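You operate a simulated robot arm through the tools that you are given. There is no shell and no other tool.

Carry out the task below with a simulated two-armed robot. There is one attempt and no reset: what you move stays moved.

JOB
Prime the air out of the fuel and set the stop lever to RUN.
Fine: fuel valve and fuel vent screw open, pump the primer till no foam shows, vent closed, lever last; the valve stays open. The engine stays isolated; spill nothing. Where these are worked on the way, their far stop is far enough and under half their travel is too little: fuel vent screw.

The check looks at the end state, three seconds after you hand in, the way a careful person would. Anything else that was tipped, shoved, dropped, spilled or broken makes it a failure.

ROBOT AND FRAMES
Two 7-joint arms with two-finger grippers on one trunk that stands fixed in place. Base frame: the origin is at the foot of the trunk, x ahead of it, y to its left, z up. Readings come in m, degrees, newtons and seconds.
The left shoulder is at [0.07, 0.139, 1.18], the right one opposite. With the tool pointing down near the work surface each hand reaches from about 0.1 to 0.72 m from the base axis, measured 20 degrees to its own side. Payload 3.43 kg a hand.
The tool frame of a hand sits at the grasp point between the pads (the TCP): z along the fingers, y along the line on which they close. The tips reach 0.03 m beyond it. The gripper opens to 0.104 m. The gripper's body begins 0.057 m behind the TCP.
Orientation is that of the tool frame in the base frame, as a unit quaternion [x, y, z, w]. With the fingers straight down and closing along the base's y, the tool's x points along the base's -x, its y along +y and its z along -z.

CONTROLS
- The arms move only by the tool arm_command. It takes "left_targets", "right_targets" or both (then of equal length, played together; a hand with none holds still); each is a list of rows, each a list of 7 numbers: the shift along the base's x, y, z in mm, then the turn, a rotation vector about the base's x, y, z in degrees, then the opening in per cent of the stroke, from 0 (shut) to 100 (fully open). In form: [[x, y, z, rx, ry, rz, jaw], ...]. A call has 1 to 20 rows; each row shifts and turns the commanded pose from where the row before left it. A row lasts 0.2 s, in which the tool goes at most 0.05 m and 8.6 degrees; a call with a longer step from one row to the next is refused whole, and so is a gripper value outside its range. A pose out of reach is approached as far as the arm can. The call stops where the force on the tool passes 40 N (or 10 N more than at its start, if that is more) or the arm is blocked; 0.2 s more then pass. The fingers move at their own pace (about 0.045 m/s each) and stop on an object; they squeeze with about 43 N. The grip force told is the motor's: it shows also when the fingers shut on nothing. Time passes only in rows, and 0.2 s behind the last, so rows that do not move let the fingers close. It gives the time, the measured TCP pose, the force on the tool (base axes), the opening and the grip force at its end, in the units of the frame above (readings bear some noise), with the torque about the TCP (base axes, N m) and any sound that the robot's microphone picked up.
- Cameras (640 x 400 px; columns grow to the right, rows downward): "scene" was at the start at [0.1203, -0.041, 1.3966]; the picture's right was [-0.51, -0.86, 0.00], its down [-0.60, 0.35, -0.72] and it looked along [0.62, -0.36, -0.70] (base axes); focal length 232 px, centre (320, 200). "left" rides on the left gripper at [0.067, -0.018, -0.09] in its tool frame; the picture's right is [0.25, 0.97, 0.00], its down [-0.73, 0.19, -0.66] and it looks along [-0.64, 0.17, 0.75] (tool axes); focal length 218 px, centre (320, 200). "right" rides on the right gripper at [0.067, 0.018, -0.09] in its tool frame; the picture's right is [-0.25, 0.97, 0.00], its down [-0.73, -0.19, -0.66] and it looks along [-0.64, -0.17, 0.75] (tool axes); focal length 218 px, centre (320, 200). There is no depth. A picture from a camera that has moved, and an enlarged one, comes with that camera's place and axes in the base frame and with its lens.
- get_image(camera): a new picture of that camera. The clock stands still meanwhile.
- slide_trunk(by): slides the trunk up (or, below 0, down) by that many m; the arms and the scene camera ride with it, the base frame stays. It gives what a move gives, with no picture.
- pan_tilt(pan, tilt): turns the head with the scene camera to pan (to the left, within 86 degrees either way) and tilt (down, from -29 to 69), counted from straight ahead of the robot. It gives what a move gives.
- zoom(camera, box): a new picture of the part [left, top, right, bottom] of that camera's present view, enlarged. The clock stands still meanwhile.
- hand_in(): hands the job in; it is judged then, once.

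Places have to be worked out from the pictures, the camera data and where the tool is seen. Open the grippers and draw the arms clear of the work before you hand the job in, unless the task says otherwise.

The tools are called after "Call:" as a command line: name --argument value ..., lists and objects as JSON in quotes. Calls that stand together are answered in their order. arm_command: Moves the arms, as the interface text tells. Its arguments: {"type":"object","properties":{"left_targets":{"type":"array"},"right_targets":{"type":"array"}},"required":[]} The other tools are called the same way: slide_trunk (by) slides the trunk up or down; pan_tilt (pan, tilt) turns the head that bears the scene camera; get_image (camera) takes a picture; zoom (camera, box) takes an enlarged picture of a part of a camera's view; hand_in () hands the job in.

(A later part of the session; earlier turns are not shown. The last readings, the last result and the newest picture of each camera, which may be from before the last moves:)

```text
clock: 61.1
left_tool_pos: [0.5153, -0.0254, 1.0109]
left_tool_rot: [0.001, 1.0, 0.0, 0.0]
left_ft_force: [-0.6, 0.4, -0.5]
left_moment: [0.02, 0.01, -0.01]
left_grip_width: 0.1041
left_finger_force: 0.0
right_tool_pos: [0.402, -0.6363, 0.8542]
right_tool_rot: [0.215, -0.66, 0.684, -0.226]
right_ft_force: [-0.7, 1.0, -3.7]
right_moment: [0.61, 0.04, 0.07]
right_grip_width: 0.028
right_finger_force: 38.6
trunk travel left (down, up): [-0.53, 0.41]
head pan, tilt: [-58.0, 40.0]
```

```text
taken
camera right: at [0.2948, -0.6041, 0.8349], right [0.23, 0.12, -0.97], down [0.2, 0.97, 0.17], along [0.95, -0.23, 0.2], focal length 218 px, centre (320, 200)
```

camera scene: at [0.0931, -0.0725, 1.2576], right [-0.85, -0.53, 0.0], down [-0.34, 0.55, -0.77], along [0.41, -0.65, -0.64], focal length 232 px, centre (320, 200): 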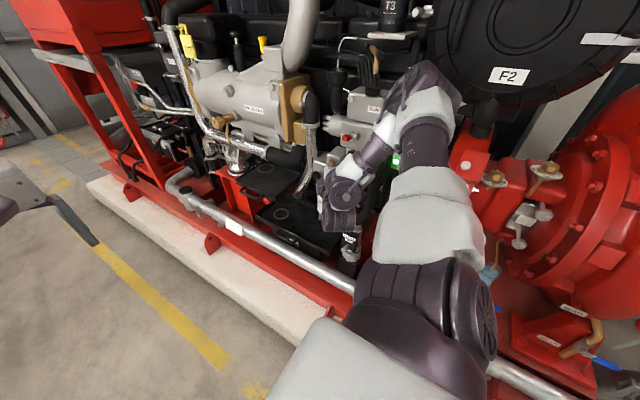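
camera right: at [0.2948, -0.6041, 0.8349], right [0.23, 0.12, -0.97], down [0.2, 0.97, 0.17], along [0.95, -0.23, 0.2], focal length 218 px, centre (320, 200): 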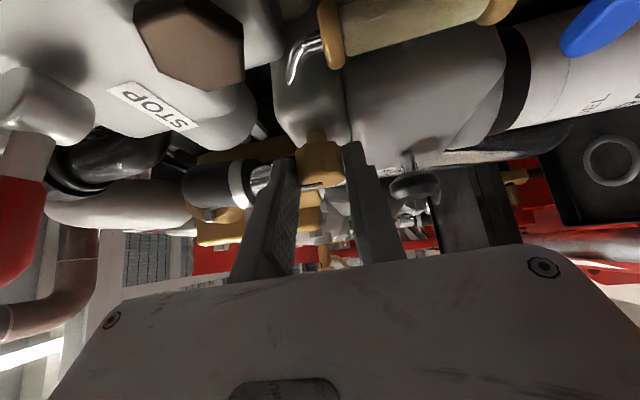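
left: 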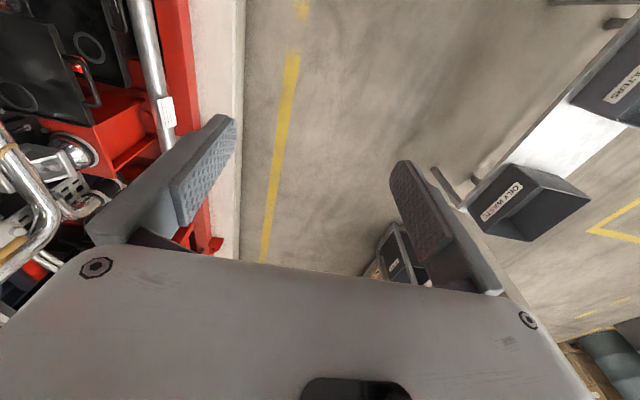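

Gripped squarely (28 mm, low side force). I turn +24° about y, moving the grasp point along its circle round the knob axis.

Call:
arm_command --right_targets '[[0.1, 0, 1.4, 0, 8, 0, 15], [0.3, 0, 1.4, 0, 8, 0, 15], [0.5, 0, 1.3, 0, 8, 0, 15]]'

Call:
get_image --camera "right"

```text
clock: 61.9
left_tool_pos: [0.5157, -0.026, 1.0103]
left_tool_rot: [0.0, 1.0, 0.0, -0.001]
left_ft_force: [0.3, 0.2, -0.1]
left_moment: [0.01, -0.03, 0.02]
left_grip_width: 0.1043
left_finger_force: 0.1
right_tool_pos: [0.4027, -0.6373, 0.8593]
right_tool_rot: [-0.354, 0.691, -0.625, 0.083]
right_ft_force: [2.8, -1.0, -4.5]
right_moment: [1.03, 0.03, -0.44]
right_grip_width: 0.0278
right_finger_force: 44.7
trunk travel left (down, up): [-0.53, 0.41]
head pan, tilt: [-58.0, 40.0]
```

```text
taken
camera right: at [0.2962, -0.6042, 0.8854], right [-0.19, 0.12, -0.97], down [0.24, 0.97, 0.07], along [0.95, -0.23, -0.21], focal length 218 px, centre (320, 200)
```

right: 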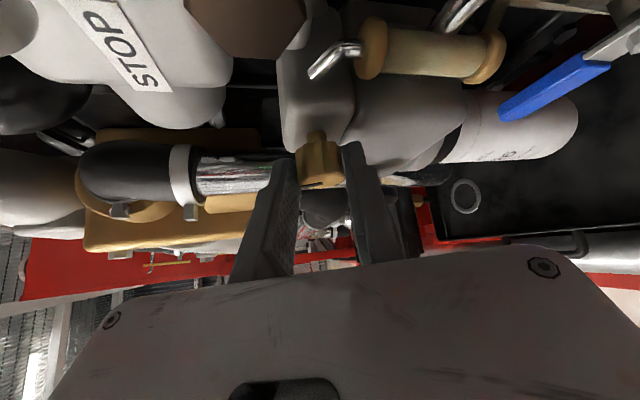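

The turn goes smoothly with almost no reaction torque. I continue another 56°.

Call:
arm_command --right_targets '[[0.6, 0, 1.2, 0, 8, 0, 15], [0.8, 0, 1.1, 0, 8, 0, 15], [1, 0, 1, 0, 8, 0, 15], [1.1, 0, 0.9, 0, 8, 0, 15], [1.2, 0, 0.7, 0, 8, 0, 15], [1.3, 0, 0.5, 0, 8, 0, 15], [1.4, 0, 0.3, 0, 8, 0, 15]]'

Call:
zoom --camera "right" --box '[220, 80, 480, 280]'

```text
clock: 63.5
left_tool_pos: [0.516, -0.0263, 1.0095]
left_tool_rot: [0.001, 1.0, 0.0, -0.001]
left_ft_force: [-0.5, 0.7, -0.5]
left_moment: [0.01, -0.03, -0.01]
left_grip_width: 0.104
left_finger_force: 0.0
right_tool_pos: [0.4108, -0.6361, 0.8686]
right_tool_rot: [-0.606, 0.647, -0.388, -0.253]
right_ft_force: [18.6, -10.2, 9.8]
right_moment: [-0.82, -0.31, -0.73]
right_grip_width: 0.0279
right_finger_force: 45.1
trunk travel left (down, up): [-0.53, 0.41]
head pan, tilt: [-58.0, 40.0]
```

```text
2.00 times, centred on (350, 180) of right
camera zoom: at [0.3716, -0.6035, 0.9705], right [-0.91, 0.12, -0.39], down [0.19, 0.97, -0.17], along [0.36, -0.23, -0.9], focal length 436 px, centre (260, 240)
```

zoom: 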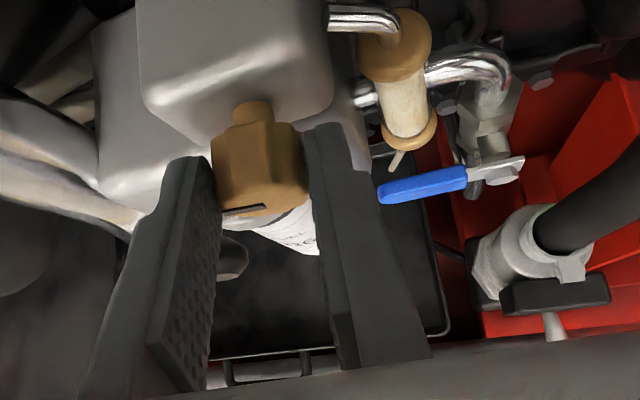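

The slot has turned from upright to level, i.e. about 90° from the start. A small resisting torque (-0.31 N·m) is appearing, so I try another 16° to see whether this is the stop.

Call:
arm_command --right_targets '[[0.5, 0, 0, 0, 8, 0, 15], [0.5, 0, 0, 0, 8, 0, 15]]'

Call:
zoom --camera "right" --box '[220, 80, 480, 280]'

```text
clock: 64.1
left_tool_pos: [0.5193, -0.0252, 1.0096]
left_tool_rot: [0.0, 1.0, 0.0, -0.002]
left_ft_force: [0.7, -0.5, 0.5]
left_moment: [0.0, -0.02, -0.01]
left_grip_width: 0.1039
left_finger_force: 0.0
right_tool_pos: [0.4134, -0.6355, 0.869]
right_tool_rot: [0.654, -0.605, 0.301, 0.339]
right_ft_force: [29.5, -13.8, 18.0]
right_moment: [-1.05, -0.35, -0.42]
right_grip_width: 0.0278
right_finger_force: 44.8
trunk travel left (down, up): [-0.53, 0.41]
head pan, tilt: [-58.0, 40.0]
```

```text
2.00 times, centred on (350, 180) of right
camera zoom: at [0.4042, -0.6028, 0.9775], right [-0.99, 0.11, -0.13], down [0.14, 0.97, -0.22], along [0.1, -0.23, -0.97], focal length 436 px, centre (260, 240)
```

zoom: 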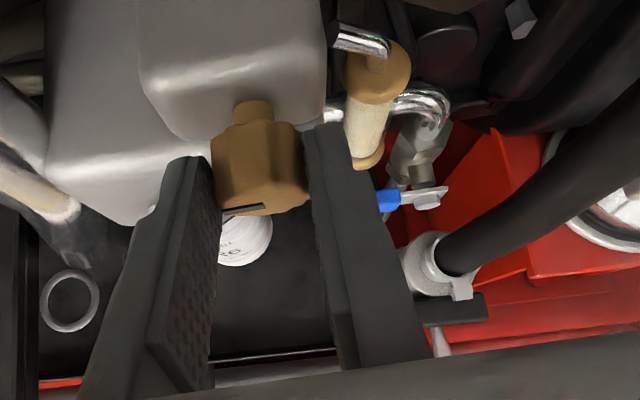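

The knob is still following the hand; the forces are just centring error. I relieve that (+3 mm x, +2 mm z) and continue 24° more.

Call:
arm_command --right_targets '[[3, 1, 2, 0, 0, 0, 15], [1.4, 0, -0.2, 0, 8, 0, 15], [1.4, 0, -0.3, 0, 8, 0, 15], [1.3, 0, -0.5, 0, 8, 0, 15]]'

Call:
zoom --camera "right" --box '[220, 80, 480, 280]'

```text
clock: 65.1
left_tool_pos: [0.5186, -0.0264, 1.008]
left_tool_rot: [0.001, 1.0, -0.001, -0.002]
left_ft_force: [0.6, -0.8, -0.9]
left_moment: [0.0, 0.0, -0.01]
left_grip_width: 0.1041
left_finger_force: 0.1
right_tool_pos: [0.42, -0.6356, 0.8673]
right_tool_rot: [0.701, -0.522, 0.156, 0.46]
right_ft_force: [23.6, -8.0, 5.7]
right_moment: [-1.13, -0.61, -0.03]
right_grip_width: 0.0277
right_finger_force: 44.6
trunk travel left (down, up): [-0.53, 0.41]
head pan, tilt: [-58.0, 40.0]
```

```text
2.00 times, centred on (350, 180) of right
camera zoom: at [0.4549, -0.603, 0.9708], right [-0.95, 0.12, 0.29], down [0.04, 0.97, -0.25], along [-0.31, -0.23, -0.92], focal length 436 px, centre (260, 240)
```

zoom: 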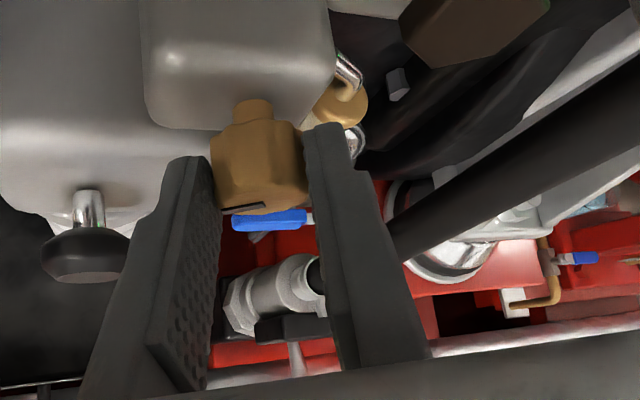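

Still turning with the hand (about 130° in total), torque slowly rising to -0.6 N·m. I relieve x again and go on another 24°, watching for the stop.

Call:
arm_command --right_targets '[[3, 1, 0, 0, 0, 0, 15], [1.2, 0, -0.7, 0, 8, 0, 15], [1.1, 0, -0.9, 0, 8, 0, 15], [1, 0, -1, 0, 8, 0, 15]]'

Call:
zoom --camera "right" --box '[220, 80, 480, 280]'

```text
clock: 65.9
left_tool_pos: [0.515, -0.0233, 1.0107]
left_tool_rot: [0.001, 1.0, -0.002, 0.0]
left_ft_force: [-1.2, -0.1, 0.6]
left_moment: [0.03, -0.04, 0.01]
left_grip_width: 0.1039
left_finger_force: 0.0
right_tool_pos: [0.4203, -0.6376, 0.8642]
right_tool_rot: [0.721, -0.461, 0.072, 0.512]
right_ft_force: [12.8, 28.3, 6.2]
right_moment: [-0.89, -0.02, -0.55]
right_grip_width: 0.0277
right_finger_force: 44.6
right hand out of reach, approached as far as the arm can: row 3, 4
trunk travel left (down, up): [-0.53, 0.41]
head pan, tilt: [-58.0, 40.0]
stopped in row 4 (right hand): the force on the tool passed its limit at 51 N (the readings are from after the stop); the commanded pose is now the measured one
```

```text
2.00 times, centred on (350, 180) of right
camera zoom: at [0.4783, -0.6047, 0.9573], right [-0.86, 0.1, 0.5], down [-0.03, 0.97, -0.24], along [-0.51, -0.22, -0.83], focal length 436 px, centre (260, 240)
```

zoom: 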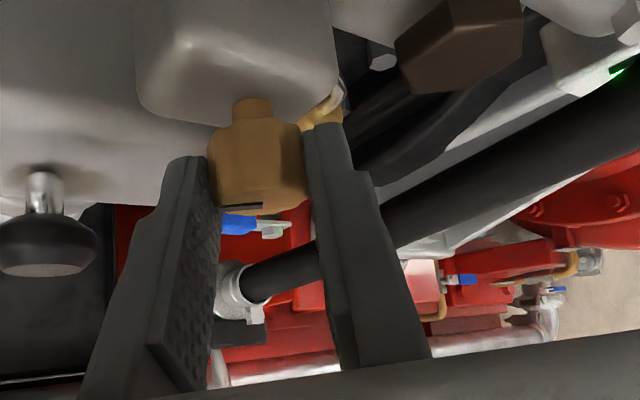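

The wrist reached its limit, not the knob's stop: it has turned about 143° and still follows. I open the jaws and ratchet back around the knob, pulling back a few millimetres for clearance.

Call:
arm_command --right_targets '[[0, 0, 0, 0, 0, 0, 52], [0, 0, 0, 0, 0, 0, 52], [0, 0, 0, 0, 0, 0, 52], [-1.2, 0, 0.8, 0, -8, 0, 52], [-1.3, 0, 0.7, 0, -8, 0, 52], [1.1, 4, 2.7, 0, 0, 0, 52]]'

Call:
zoom --camera "right" --box '[220, 80, 480, 280]'

```text
clock: 67.3
left_tool_pos: [0.5149, -0.0264, 1.0105]
left_tool_rot: [0.001, 1.0, -0.001, -0.001]
left_ft_force: [0.7, 0.6, -0.8]
left_moment: [-0.02, 0.02, 0.0]
left_grip_width: 0.1039
left_finger_force: 0.0
right_tool_pos: [0.4149, -0.6389, 0.8659]
right_tool_rot: [0.703, -0.529, 0.168, 0.445]
right_ft_force: [0.1, -0.5, 0.2]
right_moment: [0.01, -0.04, 0.01]
right_grip_width: 0.0542
right_finger_force: 0.1
trunk travel left (down, up): [-0.53, 0.41]
head pan, tilt: [-58.0, 40.0]
```

```text
2.00 times, centred on (350, 180) of right
camera zoom: at [0.4466, -0.6068, 0.9705], right [-0.96, 0.11, 0.25], down [0.04, 0.97, -0.24], along [-0.27, -0.22, -0.94], focal length 436 px, centre (260, 240)
```

zoom: 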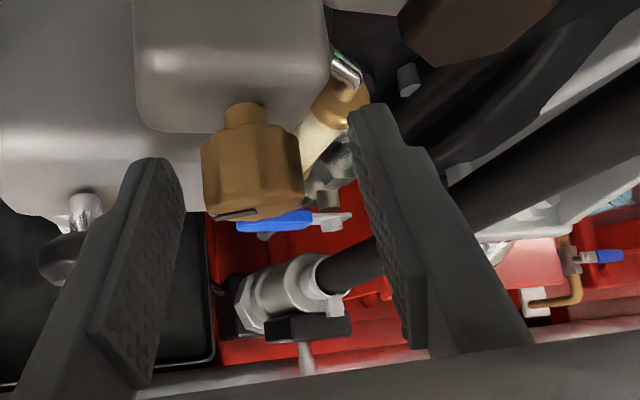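

The fingers are clear of the knob on both sides. I continue the ratchet back round to the horizontal position.

Call:
arm_command --right_targets '[[0.2, 2, 1.6, 0, -8, 0, 52], [-1.9, 1, 0.3, 0, -8, 0, 52], [-1.9, 0, 0.1, 0, -8, 0, 52], [-1.9, 0, -0.2, 0, -8, 0, 52], [-1.8, 0, -0.5, 0, -8, 0, 52], [-1.8, 0, -0.7, 0, -8, 0, 52], [-1.7, 0, -0.9, 0, -8, 0, 52], [-1.5, 0, -1.2, 0, -8, 0, 52], [-1.3, 0, -1.4, 0, -8, 0, 52], [-1.1, 0, -1.5, 0, -8, 0, 52], [-0.9, 0, -1.7, 0, -8, 0, 52], [-0.6, 0, -1.8, 0, -8, 0, 52], [-0.4, 0, -1.9, 0, -8, 0, 52], [-0.1, 0, -1.9, 0, -8, 0, 52]]'

Call:
get_image --camera "right"

```text
clock: 70.3
left_tool_pos: [0.5146, -0.0266, 1.0099]
left_tool_rot: [0.001, 1.0, -0.001, -0.001]
left_ft_force: [-0.1, 0.8, -0.9]
left_moment: [0.0, 0.01, 0.01]
left_grip_width: 0.1039
left_finger_force: 0.0
right_tool_pos: [0.3989, -0.6349, 0.855]
right_tool_rot: [0.253, -0.665, 0.677, -0.19]
right_ft_force: [0.2, -0.3, 0.1]
right_moment: [0.01, -0.01, 0.02]
right_grip_width: 0.0541
right_finger_force: 0.0
trunk travel left (down, up): [-0.53, 0.41]
head pan, tilt: [-58.0, 40.0]
```

```text
taken
camera right: at [0.2901, -0.6032, 0.8443], right [0.13, 0.11, -0.99], down [0.21, 0.97, 0.13], along [0.97, -0.22, 0.1], focal length 218 px, centre (320, 200)
```

right: 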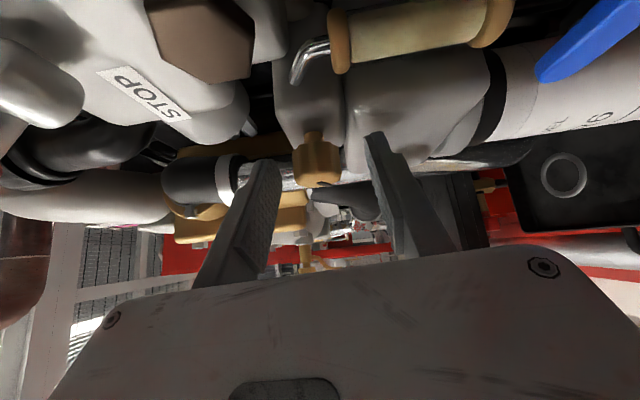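

The hand is back at the start angle with the knob centred between the open fingers. I close and turn again, about 72° first.

Call:
arm_command --right_targets '[[0, 0, 0, 0, 0, 0, 20], [0, 0, 0, 0, 0, 0, 15], [0, 0, 0, 0, 0, 0, 15], [0.3, 0, 2, 0, 8, 0, 15], [0.6, 0, 1.9, 0, 8, 0, 15], [0.9, 0, 1.8, 0, 8, 0, 15], [1.1, 0, 1.6, 0, 8, 0, 15], [1.4, 0, 1.5, 0, 8, 0, 15], [1.5, 0, 1.3, 0, 8, 0, 15], [1.7, 0, 1, 0, 8, 0, 15], [1.8, 0, 0.8, 0, 8, 0, 15], [1.9, 0, 0.6, 0, 8, 0, 15]]'

Call:
zoom --camera "right" --box '[220, 80, 480, 280]'

```text
clock: 71.8
left_tool_pos: [0.5135, -0.0238, 1.0107]
left_tool_rot: [0.0, 1.0, -0.001, 0.0]
left_ft_force: [0.5, -0.1, 0.5]
left_moment: [-0.04, -0.03, -0.03]
left_grip_width: 0.1042
left_finger_force: 0.0
right_tool_pos: [0.3989, -0.6351, 0.863]
right_tool_rot: [-0.39, 0.687, -0.612, 0.042]
right_ft_force: [-1.6, 11.3, 14.2]
right_moment: [0.28, -0.16, 0.27]
right_grip_width: 0.0284
right_finger_force: 10.9
trunk travel left (down, up): [-0.53, 0.41]
head pan, tilt: [-58.0, 40.0]
stopped in row 7 (right hand): the force on the tool passed its limit at 58 N (the readings are from after the stop); the commanded pose is now the measured one
```

```text
2.00 times, centred on (350, 180) of right
camera zoom: at [0.2963, -0.6022, 0.8992], right [-0.3, 0.1, -0.95], down [0.24, 0.97, 0.02], along [0.92, -0.23, -0.31], focal length 436 px, centre (260, 240)
```

zoom: 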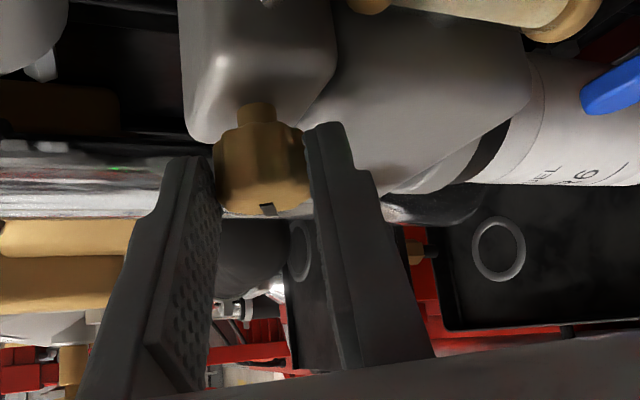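

It stopped abruptly after about 24° in this stroke (about 165° in total), which may be the far stop. I try 10° more to confirm.

Call:
arm_command --right_targets '[[0, 0, 0, 0, 0, 0, 10], [0.6, 0, 1, 0, 5, 0, 10], [0.6, 0, 1, 0, 5, 0, 10]]'

Call:
zoom --camera "right" --box '[220, 80, 480, 280]'

```text
clock: 72.6
left_tool_pos: [0.5145, -0.0229, 1.0114]
left_tool_rot: [0.001, 1.0, -0.002, 0.0]
left_ft_force: [-0.2, 0.4, 0.2]
left_moment: [-0.03, -0.03, 0.03]
left_grip_width: 0.1043
left_finger_force: 0.0
right_tool_pos: [0.4, -0.6354, 0.8655]
right_tool_rot: [-0.442, 0.687, -0.576, -0.02]
right_ft_force: [5.8, 6.2, 22.4]
right_moment: [0.7, -0.56, 0.46]
right_grip_width: 0.0276
right_finger_force: 45.2
trunk travel left (down, up): [-0.53, 0.41]
head pan, tilt: [-58.0, 40.0]
```

```text
2.00 times, centred on (350, 180) of right
camera zoom: at [0.305, -0.6019, 0.9194], right [-0.46, 0.1, -0.89], down [0.25, 0.97, -0.02], along [0.85, -0.23, -0.47], focal length 436 px, centre (260, 240)
```

zoom: 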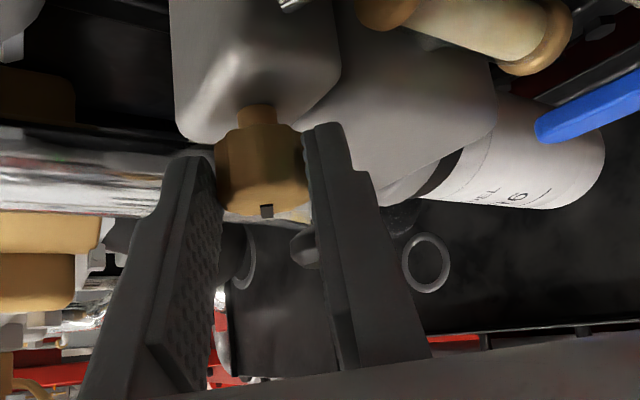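

The result is ambiguous (some slip relative to the slot). I look at the knob from the scene camera.

Call:
zoom --camera "scene" --box '[290, 110, 410, 220]'

```text
3.64 times, centred on (350, 165) of scene
camera zoom: at [0.0937, -0.0672, 1.2581], right [-0.85, -0.53, 0.0], down [-0.34, 0.54, -0.77], along [0.41, -0.65, -0.64], focal length 844 px, centre (211, 327)
```

zoom: 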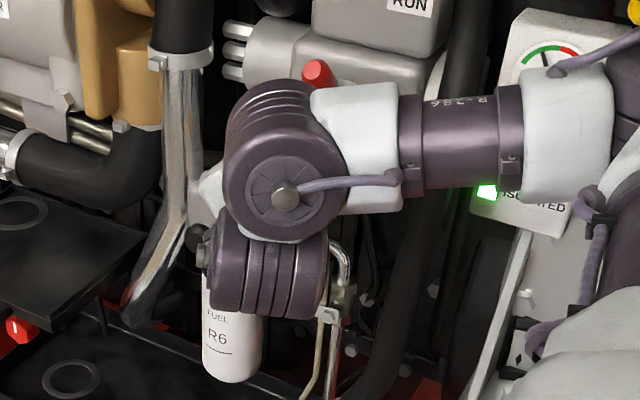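

The scene view is mostly blocked by the wrist. I open, back off 5 cm along the tool axis, and look at the slot and at the lever again.

Call:
arm_command --right_targets '[[0, 0, 0, 0, 0, 0, 52], [0, 0, 0, 0, 0, 0, 52], [0, 0, 0, 0, 0, 0, 52], [-12, 20, 8, 0, 0, 0, 52], [-12, 20, 8, 0, 0, 0, 52]]'

Call:
get_image --camera "right"

Call:
zoom --camera "scene" --box '[290, 110, 410, 220]'

```text
clock: 73.8
left_tool_pos: [0.515, -0.0255, 1.0102]
left_tool_rot: [0.001, 1.0, 0.0, -0.001]
left_ft_force: [-0.1, -0.2, 0.2]
left_moment: [-0.02, -0.03, -0.01]
left_grip_width: 0.1041
left_finger_force: 0.1
right_tool_pos: [0.3995, -0.6377, 0.8621]
right_tool_rot: [-0.444, 0.689, -0.572, -0.023]
right_ft_force: [0.7, 3.3, -2.3]
right_moment: [0.14, -0.01, -0.01]
right_grip_width: 0.0542
right_finger_force: 0.8
right hand out of reach, approached as far as the arm can: row 4, 5
trunk travel left (down, up): [-0.53, 0.41]
head pan, tilt: [-58.0, 40.0]
```

```text
taken
camera right: at [0.3051, -0.6049, 0.9151], right [-0.46, 0.1, -0.88], down [0.25, 0.97, -0.02], along [0.85, -0.23, -0.47], focal length 218 px, centre (320, 200)
```

right: 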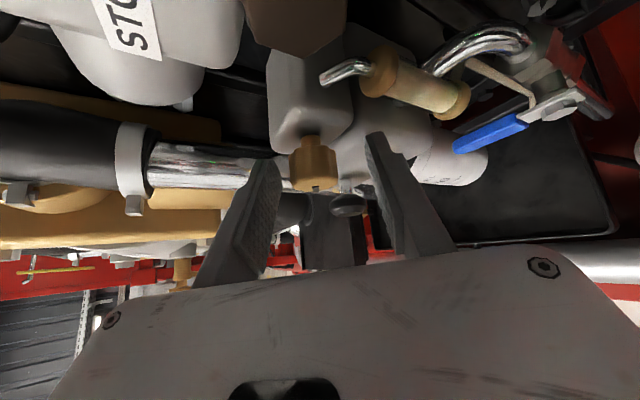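

```text
3.64 times, centred on (350, 165) of scene
camera zoom: at [0.0948, -0.0714, 1.2575], right [-0.85, -0.53, 0.0], down [-0.34, 0.55, -0.77], along [0.41, -0.65, -0.64], focal length 844 px, centre (211, 327)
```

zoom: 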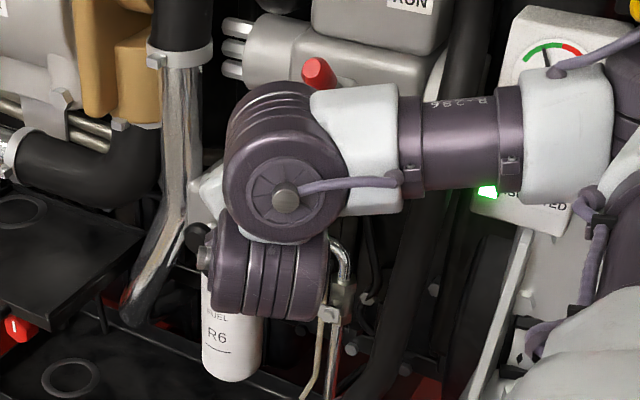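

The arm cannot retreat directly at this angle; I rotate back to the horizontal approach angle and retreat the way I came in.

Call:
arm_command --right_targets '[[-1, 1, -1.6, 0, -8, 0, 52], [-0.7, 1, -1.8, 0, -8, 0, 52], [-0.5, 1, -1.9, 0, -8, 0, 52], [-0.3, 0, -2, 0, -8, 0, 52], [-15, 20, 0, 0, 0, 0, 52], [-15, 20, 0, 0, 0, 0, 52]]'

Call:
zoom --camera "right" --box '[220, 20, 480, 220]'

Call:
zoom --camera "scene" --box '[290, 110, 410, 220]'

```text
clock: 75.2
left_tool_pos: [0.5144, -0.0265, 1.0117]
left_tool_rot: [0.001, 1.0, 0.001, 0.0]
left_ft_force: [0.3, -0.3, 0.7]
left_moment: [0.0, 0.01, 0.01]
left_grip_width: 0.104
left_finger_force: 0.2
right_tool_pos: [0.3589, -0.602, 0.8558]
right_tool_rot: [-0.287, 0.676, -0.665, 0.137]
right_ft_force: [0.2, 0.3, -0.1]
right_moment: [0.0, 0.0, -0.02]
right_grip_width: 0.0541
right_finger_force: 0.1
right hand out of reach, approached as far as the arm can: row 2
trunk travel left (down, up): [-0.53, 0.41]
head pan, tilt: [-58.0, 40.0]
```

```text
2.00 times, centred on (350, 120) of right
camera zoom: at [0.2509, -0.5659, 0.8592], right [0.0, 0.1, -1.0], down [0.25, 0.96, 0.09], along [0.97, -0.25, -0.02], focal length 436 px, centre (260, 360)
```

zoom: 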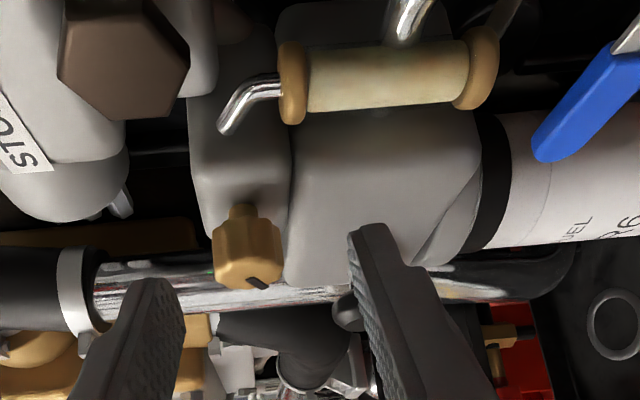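

```text
3.64 times, centred on (350, 165) of scene
camera zoom: at [0.0931, -0.0714, 1.2577], right [-0.85, -0.53, 0.0], down [-0.34, 0.55, -0.77], along [0.41, -0.65, -0.64], focal length 844 px, centre (211, 327)
```

zoom: 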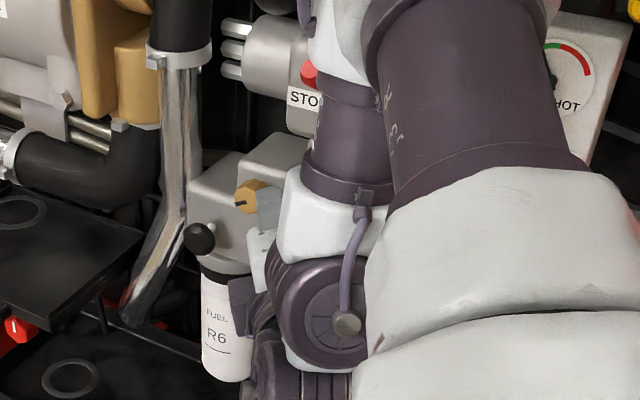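

The knob's slot is visible from the scene camera; I enlarge it and the lever.

Call:
zoom --camera "scene" --box '[320, 120, 360, 150]'

Call:
zoom --camera "scene" --box '[320, 145, 360, 175]'

Call:
get_image --camera "scene"

Call:
get_image --camera "right"

```text
13.33 times, centred on (340, 135) of scene
camera zoom: at [0.0931, -0.0714, 1.2577], right [-0.85, -0.53, 0.0], down [-0.34, 0.55, -0.77], along [0.41, -0.65, -0.64], focal length 3095 px, centre (53, 1067)
```

zoom: 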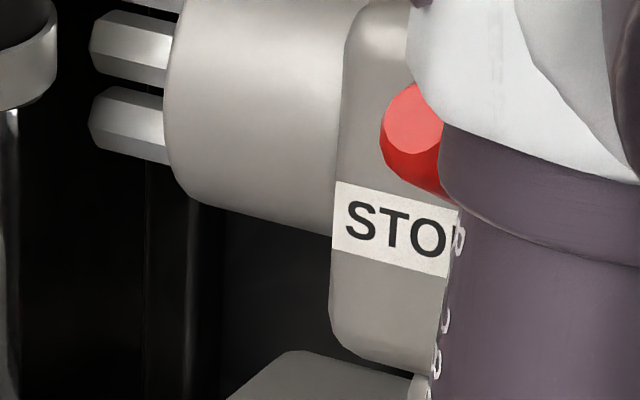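

```text
13.33 times, centred on (340, 160) of scene
camera zoom: at [0.0931, -0.0714, 1.2577], right [-0.85, -0.53, 0.0], down [-0.34, 0.55, -0.77], along [0.41, -0.65, -0.64], focal length 3095 px, centre (53, 733)
```

zoom: 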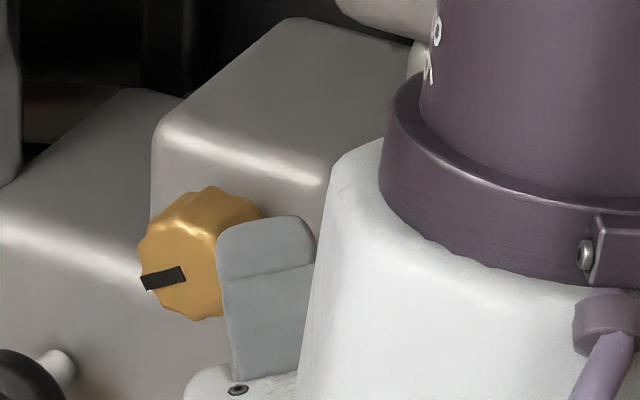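

```text
taken
camera scene: at [0.0931, -0.0714, 1.2577], right [-0.85, -0.53, 0.0], down [-0.34, 0.55, -0.77], along [0.41, -0.65, -0.64], focal length 232 px, centre (320, 200)
```

scene: 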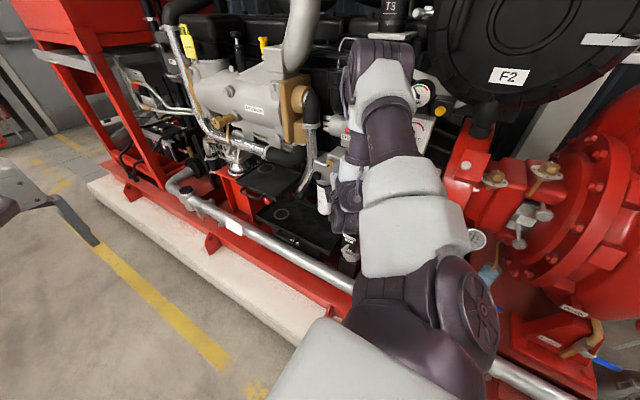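

```text
taken
camera right: at [0.2509, -0.5659, 0.8592], right [0.0, 0.1, -1.0], down [0.25, 0.96, 0.09], along [0.97, -0.25, -0.02], focal length 218 px, centre (320, 200)
```

right: 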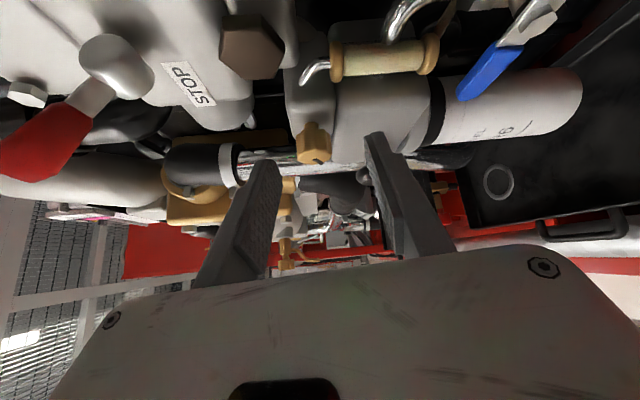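

Reading the mark on the knob face: it started pointing up and now points toward +x and about 35° below level, i.e. about 125° of counter-clockwise turn. The second stroke seems not to have moved it, suggesting a stop, but I must be sure. I re-align and approach again for another careful turn.

Call:
arm_command --right_targets '[[12, 5, 1, 0, 0, 0, 52], [10, -14, 0, 0, 0, 0, 52], [10, -14, 0, 0, 0, 0, 52], [9, -11, 0, 0, 0, 0, 52]]'

Call:
zoom --camera "right" --box '[220, 80, 480, 280]'

```text
clock: 76.2
left_tool_pos: [0.5148, -0.027, 1.0112]
left_tool_rot: [0.001, 1.0, 0.0, -0.001]
left_ft_force: [0.1, 0.8, -0.4]
left_moment: [0.0, -0.01, -0.01]
left_grip_width: 0.1042
left_finger_force: 0.0
right_tool_pos: [0.4007, -0.6355, 0.8573]
right_tool_rot: [-0.287, 0.677, -0.664, 0.135]
right_ft_force: [0.5, -0.3, 0.4]
right_moment: [0.01, 0.0, 0.0]
right_grip_width: 0.0541
right_finger_force: 0.2
trunk travel left (down, up): [-0.53, 0.41]
head pan, tilt: [-58.0, 40.0]
```

```text
2.00 times, centred on (350, 180) of right
camera zoom: at [0.2931, -0.6, 0.8601], right [0.0, 0.1, -1.0], down [0.25, 0.96, 0.09], along [0.97, -0.25, -0.02], focal length 436 px, centre (260, 240)
```

zoom: 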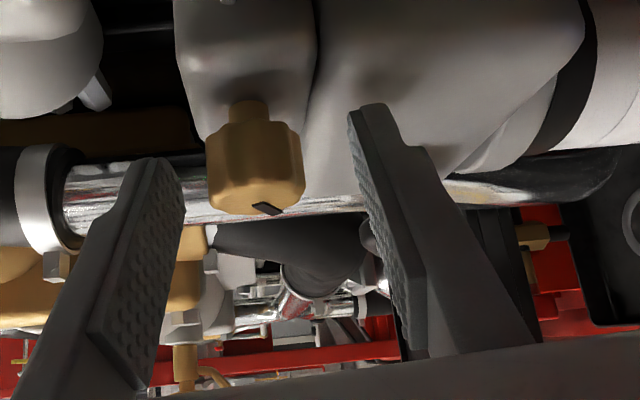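

Well centred. I close and turn +16° first, then look at the mark.

Call:
arm_command --right_targets '[[0, 0, 0, 0, 0, 0, 20], [0, 0, 0, 0, 0, 0, 10], [0, 0, 0, 0, 0, 0, 10], [0.4, 0, 1.6, 0, 8, 0, 10], [0.5, 0, 1.6, 0, 8, 0, 10]]'

Call:
zoom --camera "right" --box '[220, 80, 480, 280]'

```text
clock: 77.4
left_tool_pos: [0.5126, -0.0276, 1.0117]
left_tool_rot: [0.001, 1.0, 0.0, 0.001]
left_ft_force: [0.3, -0.4, -0.7]
left_moment: [0.05, 0.0, 0.02]
left_grip_width: 0.1039
left_finger_force: 0.0
right_tool_pos: [0.4007, -0.6341, 0.8625]
right_tool_rot: [-0.376, 0.688, -0.619, 0.041]
right_ft_force: [1.3, 7.4, 17.4]
right_moment: [-0.38, -0.29, -0.69]
right_grip_width: 0.0281
right_finger_force: 26.5
trunk travel left (down, up): [-0.53, 0.41]
head pan, tilt: [-58.0, 40.0]
```

```text
2.00 times, centred on (350, 180) of right
camera zoom: at [0.2975, -0.599, 0.8954], right [-0.27, 0.1, -0.96], down [0.26, 0.96, 0.02], along [0.93, -0.25, -0.29], focal length 436 px, centre (260, 240)
```

zoom: 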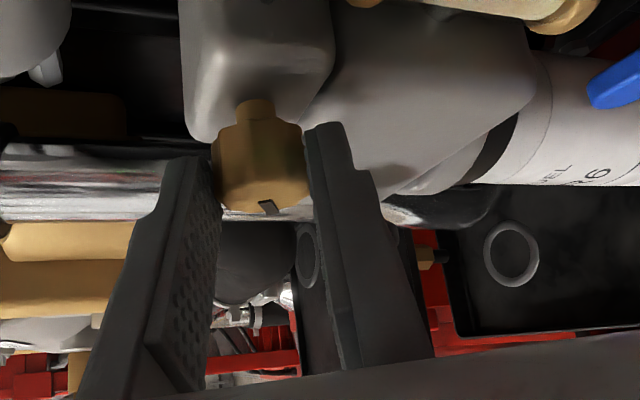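

The mark did not follow this time (its shape relative to the fingers changed), so the vent is at its far stop, about 125° open. I release, rotate back, and retreat.

Call:
arm_command --right_targets '[[0, 0, 0, 0, 0, 0, 52], [0, 0, 0, 0, 0, 0, 52], [0, 0, 0, 0, 0, 0, 52], [-0.5, 1, -1.6, 0, -8, 0, 52], [-0.4, 1, -1.6, 0, -8, 0, 52], [-14, 19, 0, 0, 0, 0, 52], [-14, 19, 0, 0, 0, 0, 52]]'

Call:
zoom --camera "scene" --box '[320, 130, 360, 170]'

Call:
get_image --camera "right"

```text
clock: 79.0
left_tool_pos: [0.516, -0.0269, 1.0103]
left_tool_rot: [0.002, 1.0, -0.001, 0.0]
left_ft_force: [0.6, -0.7, -0.5]
left_moment: [-0.01, 0.0, 0.03]
left_grip_width: 0.1043
left_finger_force: 0.1
right_tool_pos: [0.3748, -0.5955, 0.8573]
right_tool_rot: [-0.288, 0.675, -0.665, 0.137]
right_ft_force: [-0.2, -0.5, -0.2]
right_moment: [-0.01, 0.01, 0.01]
right_grip_width: 0.0543
right_finger_force: 0.1
trunk travel left (down, up): [-0.53, 0.41]
head pan, tilt: [-58.0, 40.0]
```

```text
10.00 times, centred on (340, 150) of scene
camera zoom: at [0.0947, -0.0714, 1.2575], right [-0.85, -0.53, 0.0], down [-0.34, 0.55, -0.77], along [0.41, -0.65, -0.64], focal length 2321 px, centre (120, 700)
```

zoom: 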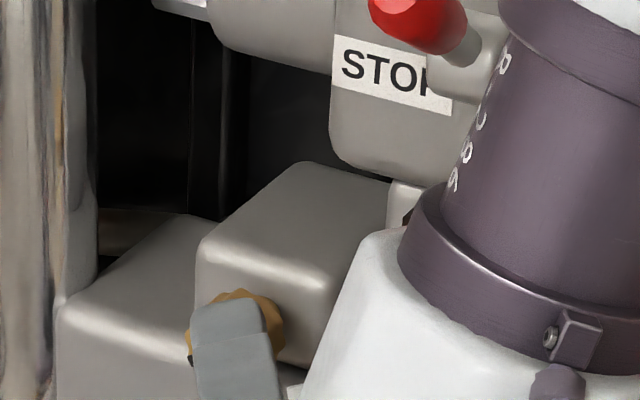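

```text
taken
camera right: at [0.2668, -0.5603, 0.8617], right [0.0, 0.1, -1.0], down [0.25, 0.96, 0.09], along [0.97, -0.25, -0.02], focal length 218 px, centre (320, 200)
```

right: 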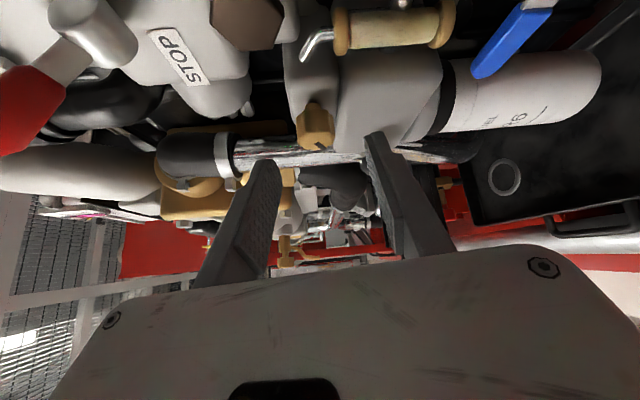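

The vent stays put. Now for the fuel valve: I drop the trunk 0.11 m so the hand is level with the blue handle (z ≈ 0.743), with the jaws part closed.

Call:
arm_command --right_targets '[[0, 0, 0, 0, 0, 0, 34], [0, 0, 0, 0, 0, 0, 34]]'

Call:
slide_trunk --by -0.112

Call:
get_image --camera "right"

```text
clock: 79.6
left_tool_pos: [0.5145, -0.0264, 1.0122]
left_tool_rot: [0.001, 1.0, 0.0, -0.001]
left_ft_force: [-1.0, 0.4, 0.4]
left_moment: [0.03, 0.0, -0.02]
left_grip_width: 0.1043
left_finger_force: 0.1
right_tool_pos: [0.3742, -0.595, 0.8574]
right_tool_rot: [-0.287, 0.676, -0.665, 0.136]
right_ft_force: [-0.6, 0.2, 0.4]
right_moment: [-0.05, -0.02, 0.0]
right_grip_width: 0.0353
right_finger_force: 0.1
trunk travel left (down, up): [-0.53, 0.41]
head pan, tilt: [-58.0, 40.0]
```

```text
clock: 81.0
left_tool_pos: [0.5149, -0.0248, 0.8989]
left_tool_rot: [0.001, 1.0, -0.001, 0.002]
left_ft_force: [0.2, 0.3, 0.0]
left_moment: [0.0, 0.01, -0.02]
left_grip_width: 0.1038
left_finger_force: 0.0
right_tool_pos: [0.3738, -0.5955, 0.746]
right_tool_rot: [-0.287, 0.676, -0.664, 0.136]
right_ft_force: [-0.1, -0.7, 0.3]
right_moment: [0.01, -0.02, -0.03]
right_grip_width: 0.0353
right_finger_force: 0.1
trunk travel left (down, up): [-0.418, 0.522]
head pan, tilt: [-58.0, 40.0]
```

```text
taken
camera right: at [0.2665, -0.5605, 0.7499], right [0.0, 0.1, -1.0], down [0.25, 0.96, 0.09], along [0.97, -0.25, -0.02], focal length 218 px, centre (320, 200)
```

right: 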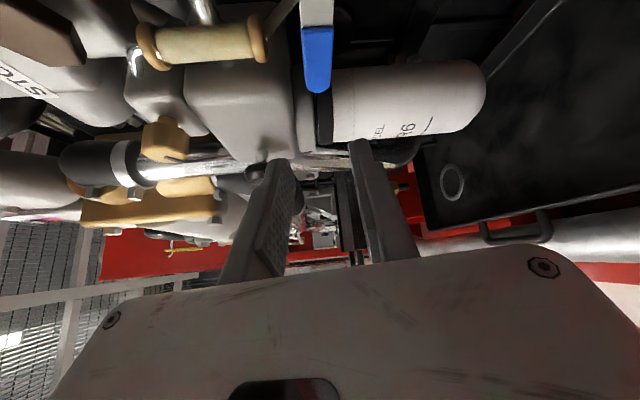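

The handle's tip is at (0.390, -0.670, 0.742), about 20 mm tall, level with the gap between my fingers. I move in so that the fingertips straddle it from above and below.

Call:
arm_command --right_targets '[[-8, -17, -2, 0, 0, 0, 34], [-6, -17, -1, 0, 0, 0, 34], [-2, -15, 0, 0, 0, 0, 34]]'

Call:
get_image --camera "right"

```text
clock: 81.8
left_tool_pos: [0.5161, -0.027, 0.899]
left_tool_rot: [0.001, 1.0, 0.0, -0.001]
left_ft_force: [0.6, 0.3, -0.5]
left_moment: [0.01, 0.0, 0.01]
left_grip_width: 0.104
left_finger_force: 0.2
right_tool_pos: [0.3564, -0.6457, 0.7432]
right_tool_rot: [-0.287, 0.677, -0.665, 0.135]
right_ft_force: [0.7, 0.6, 0.9]
right_moment: [-0.01, -0.02, -0.01]
right_grip_width: 0.0353
right_finger_force: 0.0
trunk travel left (down, up): [-0.418, 0.522]
head pan, tilt: [-58.0, 40.0]
```

```text
taken
camera right: at [0.2491, -0.6092, 0.7473], right [0.0, 0.1, -1.0], down [0.25, 0.96, 0.09], along [0.97, -0.25, -0.02], focal length 218 px, centre (320, 200)
```

right: 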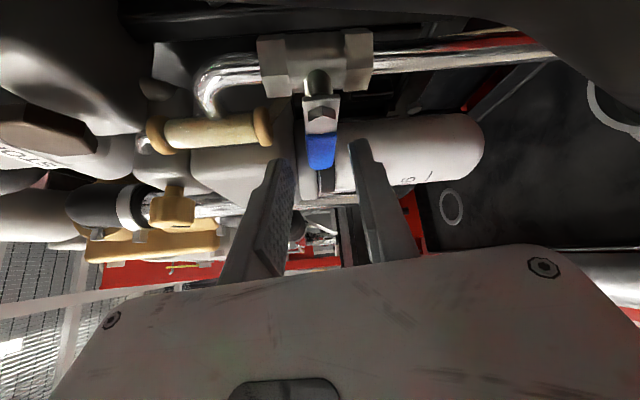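

The fingertips bracket the blue grip but only just reach its front face. I advance 7 mm more along the tool axis, 2 mm lower to clear the sight glass.

Call:
arm_command --right_targets '[[0, 0, -2, 0, 0, 0, 34], [4, -6, 0, 0, 0, 0, 34]]'

Call:
zoom --camera "right" --box '[200, 60, 440, 240]'

```text
clock: 82.4
left_tool_pos: [0.5154, -0.0276, 0.8977]
left_tool_rot: [0.001, 1.0, 0.001, -0.001]
left_ft_force: [0.0, -0.1, 0.6]
left_moment: [-0.02, 0.0, 0.0]
left_grip_width: 0.104
left_finger_force: 0.1
right_tool_pos: [0.363, -0.6508, 0.7398]
right_tool_rot: [-0.287, 0.676, -0.665, 0.137]
right_ft_force: [-0.1, 0.1, 0.4]
right_moment: [0.03, -0.03, -0.01]
right_grip_width: 0.0353
right_finger_force: 0.0
trunk travel left (down, up): [-0.418, 0.522]
head pan, tilt: [-58.0, 40.0]
```

```text
2.22 times, centred on (320, 150) of right
camera zoom: at [0.2537, -0.6156, 0.7451], right [0.0, 0.1, -1.0], down [0.25, 0.96, 0.09], along [0.97, -0.25, -0.02], focal length 485 px, centre (320, 311)
```

zoom: 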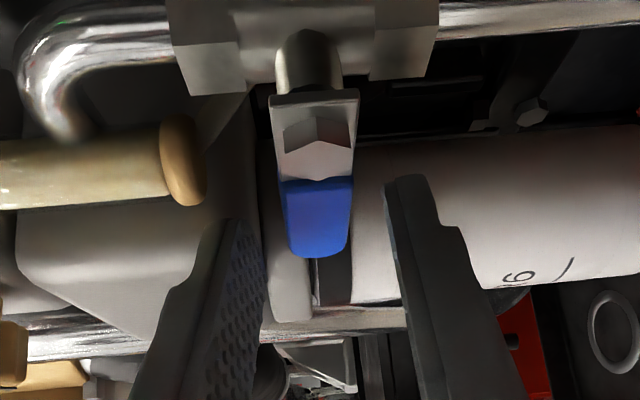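

I test the turning direction by pressing down about 12 mm with the upper finger, watching the force.

Call:
arm_command --right_targets '[[0, 0, -6, 0, 0, 0, 34], [-1, 0, -6, 0, 0, 0, 34]]'

Call:
zoom --camera "right" --box '[200, 60, 440, 240]'

```text
clock: 83.0
left_tool_pos: [0.5148, -0.0267, 0.8996]
left_tool_rot: [0.0, 1.0, 0.0, 0.0]
left_ft_force: [0.5, 0.4, 0.0]
left_moment: [0.03, 0.03, 0.01]
left_grip_width: 0.1043
left_finger_force: 0.1
right_tool_pos: [0.3614, -0.6501, 0.7299]
right_tool_rot: [-0.287, 0.677, -0.664, 0.136]
right_ft_force: [1.1, 1.3, 1.9]
right_moment: [-0.02, -0.03, 0.03]
right_grip_width: 0.0365
right_finger_force: 1.3
trunk travel left (down, up): [-0.418, 0.522]
head pan, tilt: [-58.0, 40.0]
```

```text
2.22 times, centred on (320, 150) of right
camera zoom: at [0.2533, -0.6148, 0.7334], right [0.0, 0.1, -1.0], down [0.25, 0.96, 0.09], along [0.97, -0.25, -0.02], focal length 485 px, centre (320, 311)
```

zoom: 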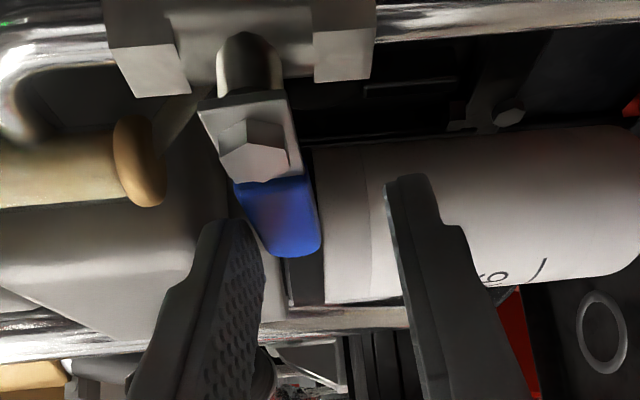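

The handle turns down with only 2 N, so down is the way. I carry on by rotating the hand with it about the valve pivot, 40° first.

Call:
arm_command --right_targets '[[-2.1, 0, -4.1, 0, 8, 0, 34], [-2.7, 0, -3.8, 0, 8, 0, 34], [-3.2, 0, -3.3, 0, 8, 0, 34], [-3.6, 0, -2.9, 0, 8, 0, 34], [-3.9, 0, -2.4, 0, 8, 0, 34]]'

Call:
zoom --camera "right" --box '[200, 60, 440, 240]'

```text
clock: 84.2
left_tool_pos: [0.5161, -0.0255, 0.8987]
left_tool_rot: [0.0, 1.0, 0.0, -0.001]
left_ft_force: [-1.0, -0.1, -0.5]
left_moment: [-0.01, -0.03, -0.02]
left_grip_width: 0.104
left_finger_force: 0.0
right_tool_pos: [0.3472, -0.6499, 0.7111]
right_tool_rot: [-0.498, 0.682, -0.526, -0.103]
right_ft_force: [0.3, 0.6, 0.2]
right_moment: [0.03, 0.02, -0.02]
right_grip_width: 0.0355
right_finger_force: 0.3
trunk travel left (down, up): [-0.418, 0.522]
head pan, tilt: [-58.0, 40.0]
```

```text
2.22 times, centred on (320, 150) of right
camera zoom: at [0.2662, -0.6149, 0.7844], right [-0.64, 0.1, -0.76], down [0.25, 0.96, -0.09], along [0.73, -0.25, -0.64], focal length 485 px, centre (320, 311)
```

zoom: 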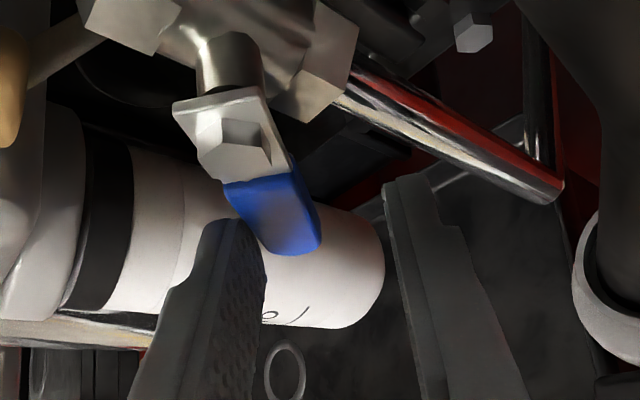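

Working well: the handle is following the finger with negligible force. I continue the remaining 45°.

Call:
arm_command --right_targets '[[-4.3, 0, -1.8, 0, 8, 0, 34], [-4.5, 0, -1.1, 0, 8, 0, 34], [-4.5, 0, -0.6, 0, 8, 0, 34], [-4.7, 0, 0.1, 0, 8, 0, 34], [-4.5, 0, 0.8, 0, 8, 0, 34]]'

Call:
zoom --camera "right" --box '[200, 60, 440, 240]'

```text
clock: 85.4
left_tool_pos: [0.515, -0.0261, 0.8975]
left_tool_rot: [0.001, 1.0, 0.0, -0.001]
left_ft_force: [-0.1, 0.3, 0.0]
left_moment: [0.0, -0.02, -0.01]
left_grip_width: 0.1041
left_finger_force: 0.0
right_tool_pos: [0.3251, -0.6504, 0.7106]
right_tool_rot: [0.647, -0.605, 0.324, 0.331]
right_ft_force: [3.9, 1.1, 1.8]
right_moment: [-0.01, -0.1, 0.1]
right_grip_width: 0.037
right_finger_force: 1.4
trunk travel left (down, up): [-0.418, 0.522]
head pan, tilt: [-58.0, 40.0]
```

```text
2.22 times, centred on (320, 150) of right
camera zoom: at [0.3094, -0.615, 0.8174], right [-0.98, 0.1, -0.17], down [0.14, 0.96, -0.23], along [0.14, -0.25, -0.96], focal length 485 px, centre (320, 311)
```

zoom: 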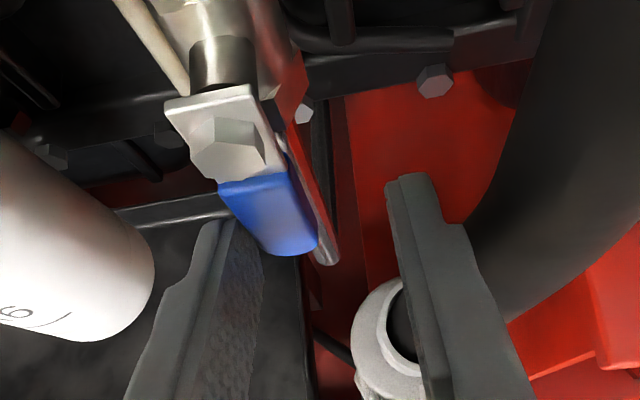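

The handle now nearly lies along its pipe, with 4 N of reaction. I give it another 12° to seat it at its end.

Call:
arm_command --right_targets '[[-4.4, 0, 1.3, 0, 8, 0, 34], [-2, 0, 1, 0, 4, 0, 34]]'

Call:
zoom --camera "right" --box '[200, 60, 440, 240]'

Call:
zoom --camera "scene" --box '[290, 80, 410, 200]'

```text
clock: 86.0
left_tool_pos: [0.5166, -0.0246, 0.8972]
left_tool_rot: [0.002, 1.0, -0.001, -0.002]
left_ft_force: [-0.4, 0.9, -0.2]
left_moment: [-0.02, -0.03, -0.03]
left_grip_width: 0.1038
left_finger_force: 0.1
right_tool_pos: [0.3233, -0.6485, 0.714]
right_tool_rot: [0.678, -0.566, 0.26, 0.39]
right_ft_force: [31.3, 9.6, 9.8]
right_moment: [0.01, -1.03, 0.85]
right_grip_width: 0.0484
right_finger_force: 11.2
trunk travel left (down, up): [-0.418, 0.522]
head pan, tilt: [-58.0, 40.0]
```

```text
2.22 times, centred on (320, 150) of right
camera zoom: at [0.3296, -0.6127, 0.8223], right [-1.0, 0.09, 0.03], down [0.08, 0.96, -0.26], along [-0.05, -0.25, -0.97], focal length 485 px, centre (320, 311)
```

zoom: 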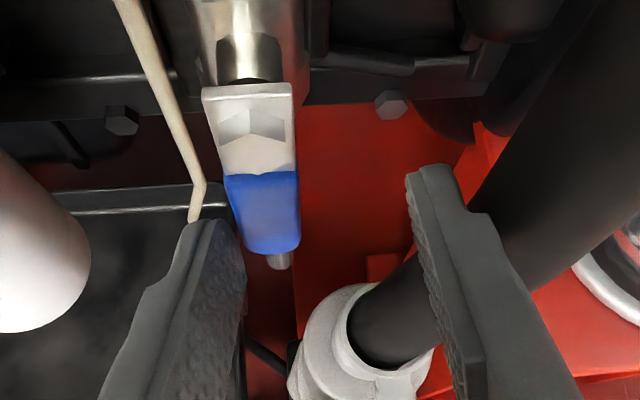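

```text
3.33 times, centred on (350, 140) of scene
camera zoom: at [0.0981, -0.0687, 1.1456], right [-0.85, -0.53, 0.0], down [-0.34, 0.54, -0.77], along [0.41, -0.65, -0.64], focal length 774 px, centre (220, 400)
```

zoom: 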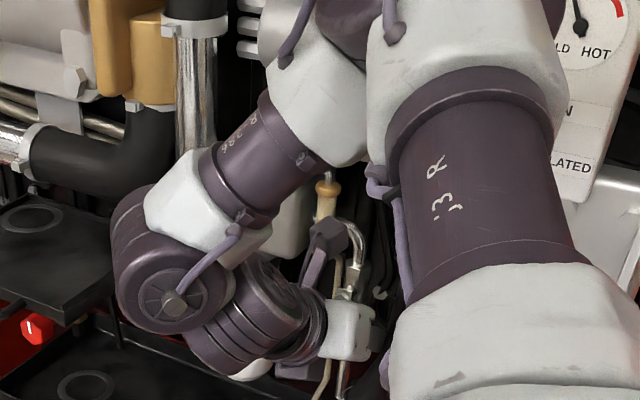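

The handle now lies along the pipe against its end stop: the fuel valve is open. I ease off the handle and withdraw.

Call:
arm_command --right_targets '[[5, 0, 0, 0, 0, 0, 45], [1, 0, 0, 0, -5, 0, 45], [0, 8, 6, 0, -5, 0, 45], [0, 16, 11, 0, 0, 0, 45], [0, 16, 11, 0, 0, 0, 45]]'

Call:
get_image --camera "right"

Call:
get_image --camera "scene"

```text
clock: 87.2
left_tool_pos: [0.5161, -0.0253, 0.899]
left_tool_rot: [0.001, 1.0, 0.0, 0.0]
left_ft_force: [-0.2, 0.0, 0.6]
left_moment: [-0.03, 0.0, -0.02]
left_grip_width: 0.1042
left_finger_force: 0.1
right_tool_pos: [0.3218, -0.6089, 0.7391]
right_tool_rot: [0.653, -0.599, 0.312, 0.341]
right_ft_force: [-0.4, 0.4, -0.9]
right_moment: [0.01, 0.03, -0.02]
right_grip_width: 0.047
right_finger_force: 0.0
trunk travel left (down, up): [-0.418, 0.522]
head pan, tilt: [-58.0, 40.0]
```

```text
taken
camera right: at [0.3109, -0.5753, 0.8476], right [-0.99, 0.1, -0.14], down [0.13, 0.96, -0.23], along [0.11, -0.25, -0.96], focal length 218 px, centre (320, 200)
```

right: 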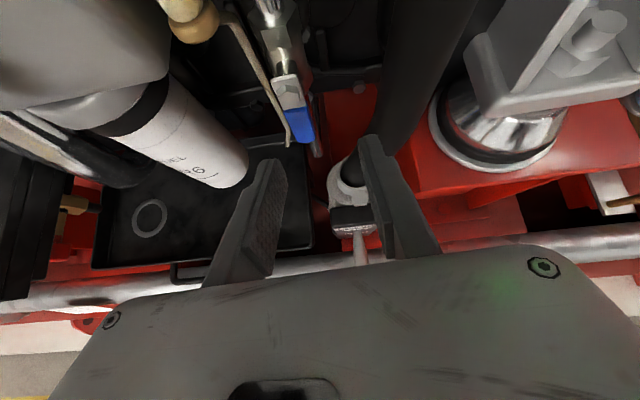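

```text
taken
camera scene: at [0.0946, -0.0713, 1.1454], right [-0.85, -0.53, 0.0], down [-0.34, 0.55, -0.77], along [0.4, -0.65, -0.64], focal length 232 px, centre (320, 200)
```

scene: 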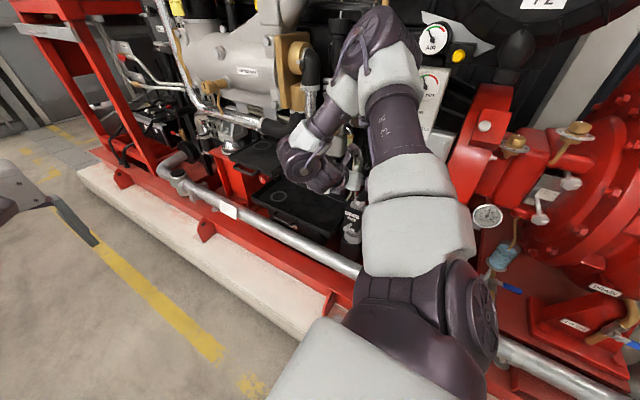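

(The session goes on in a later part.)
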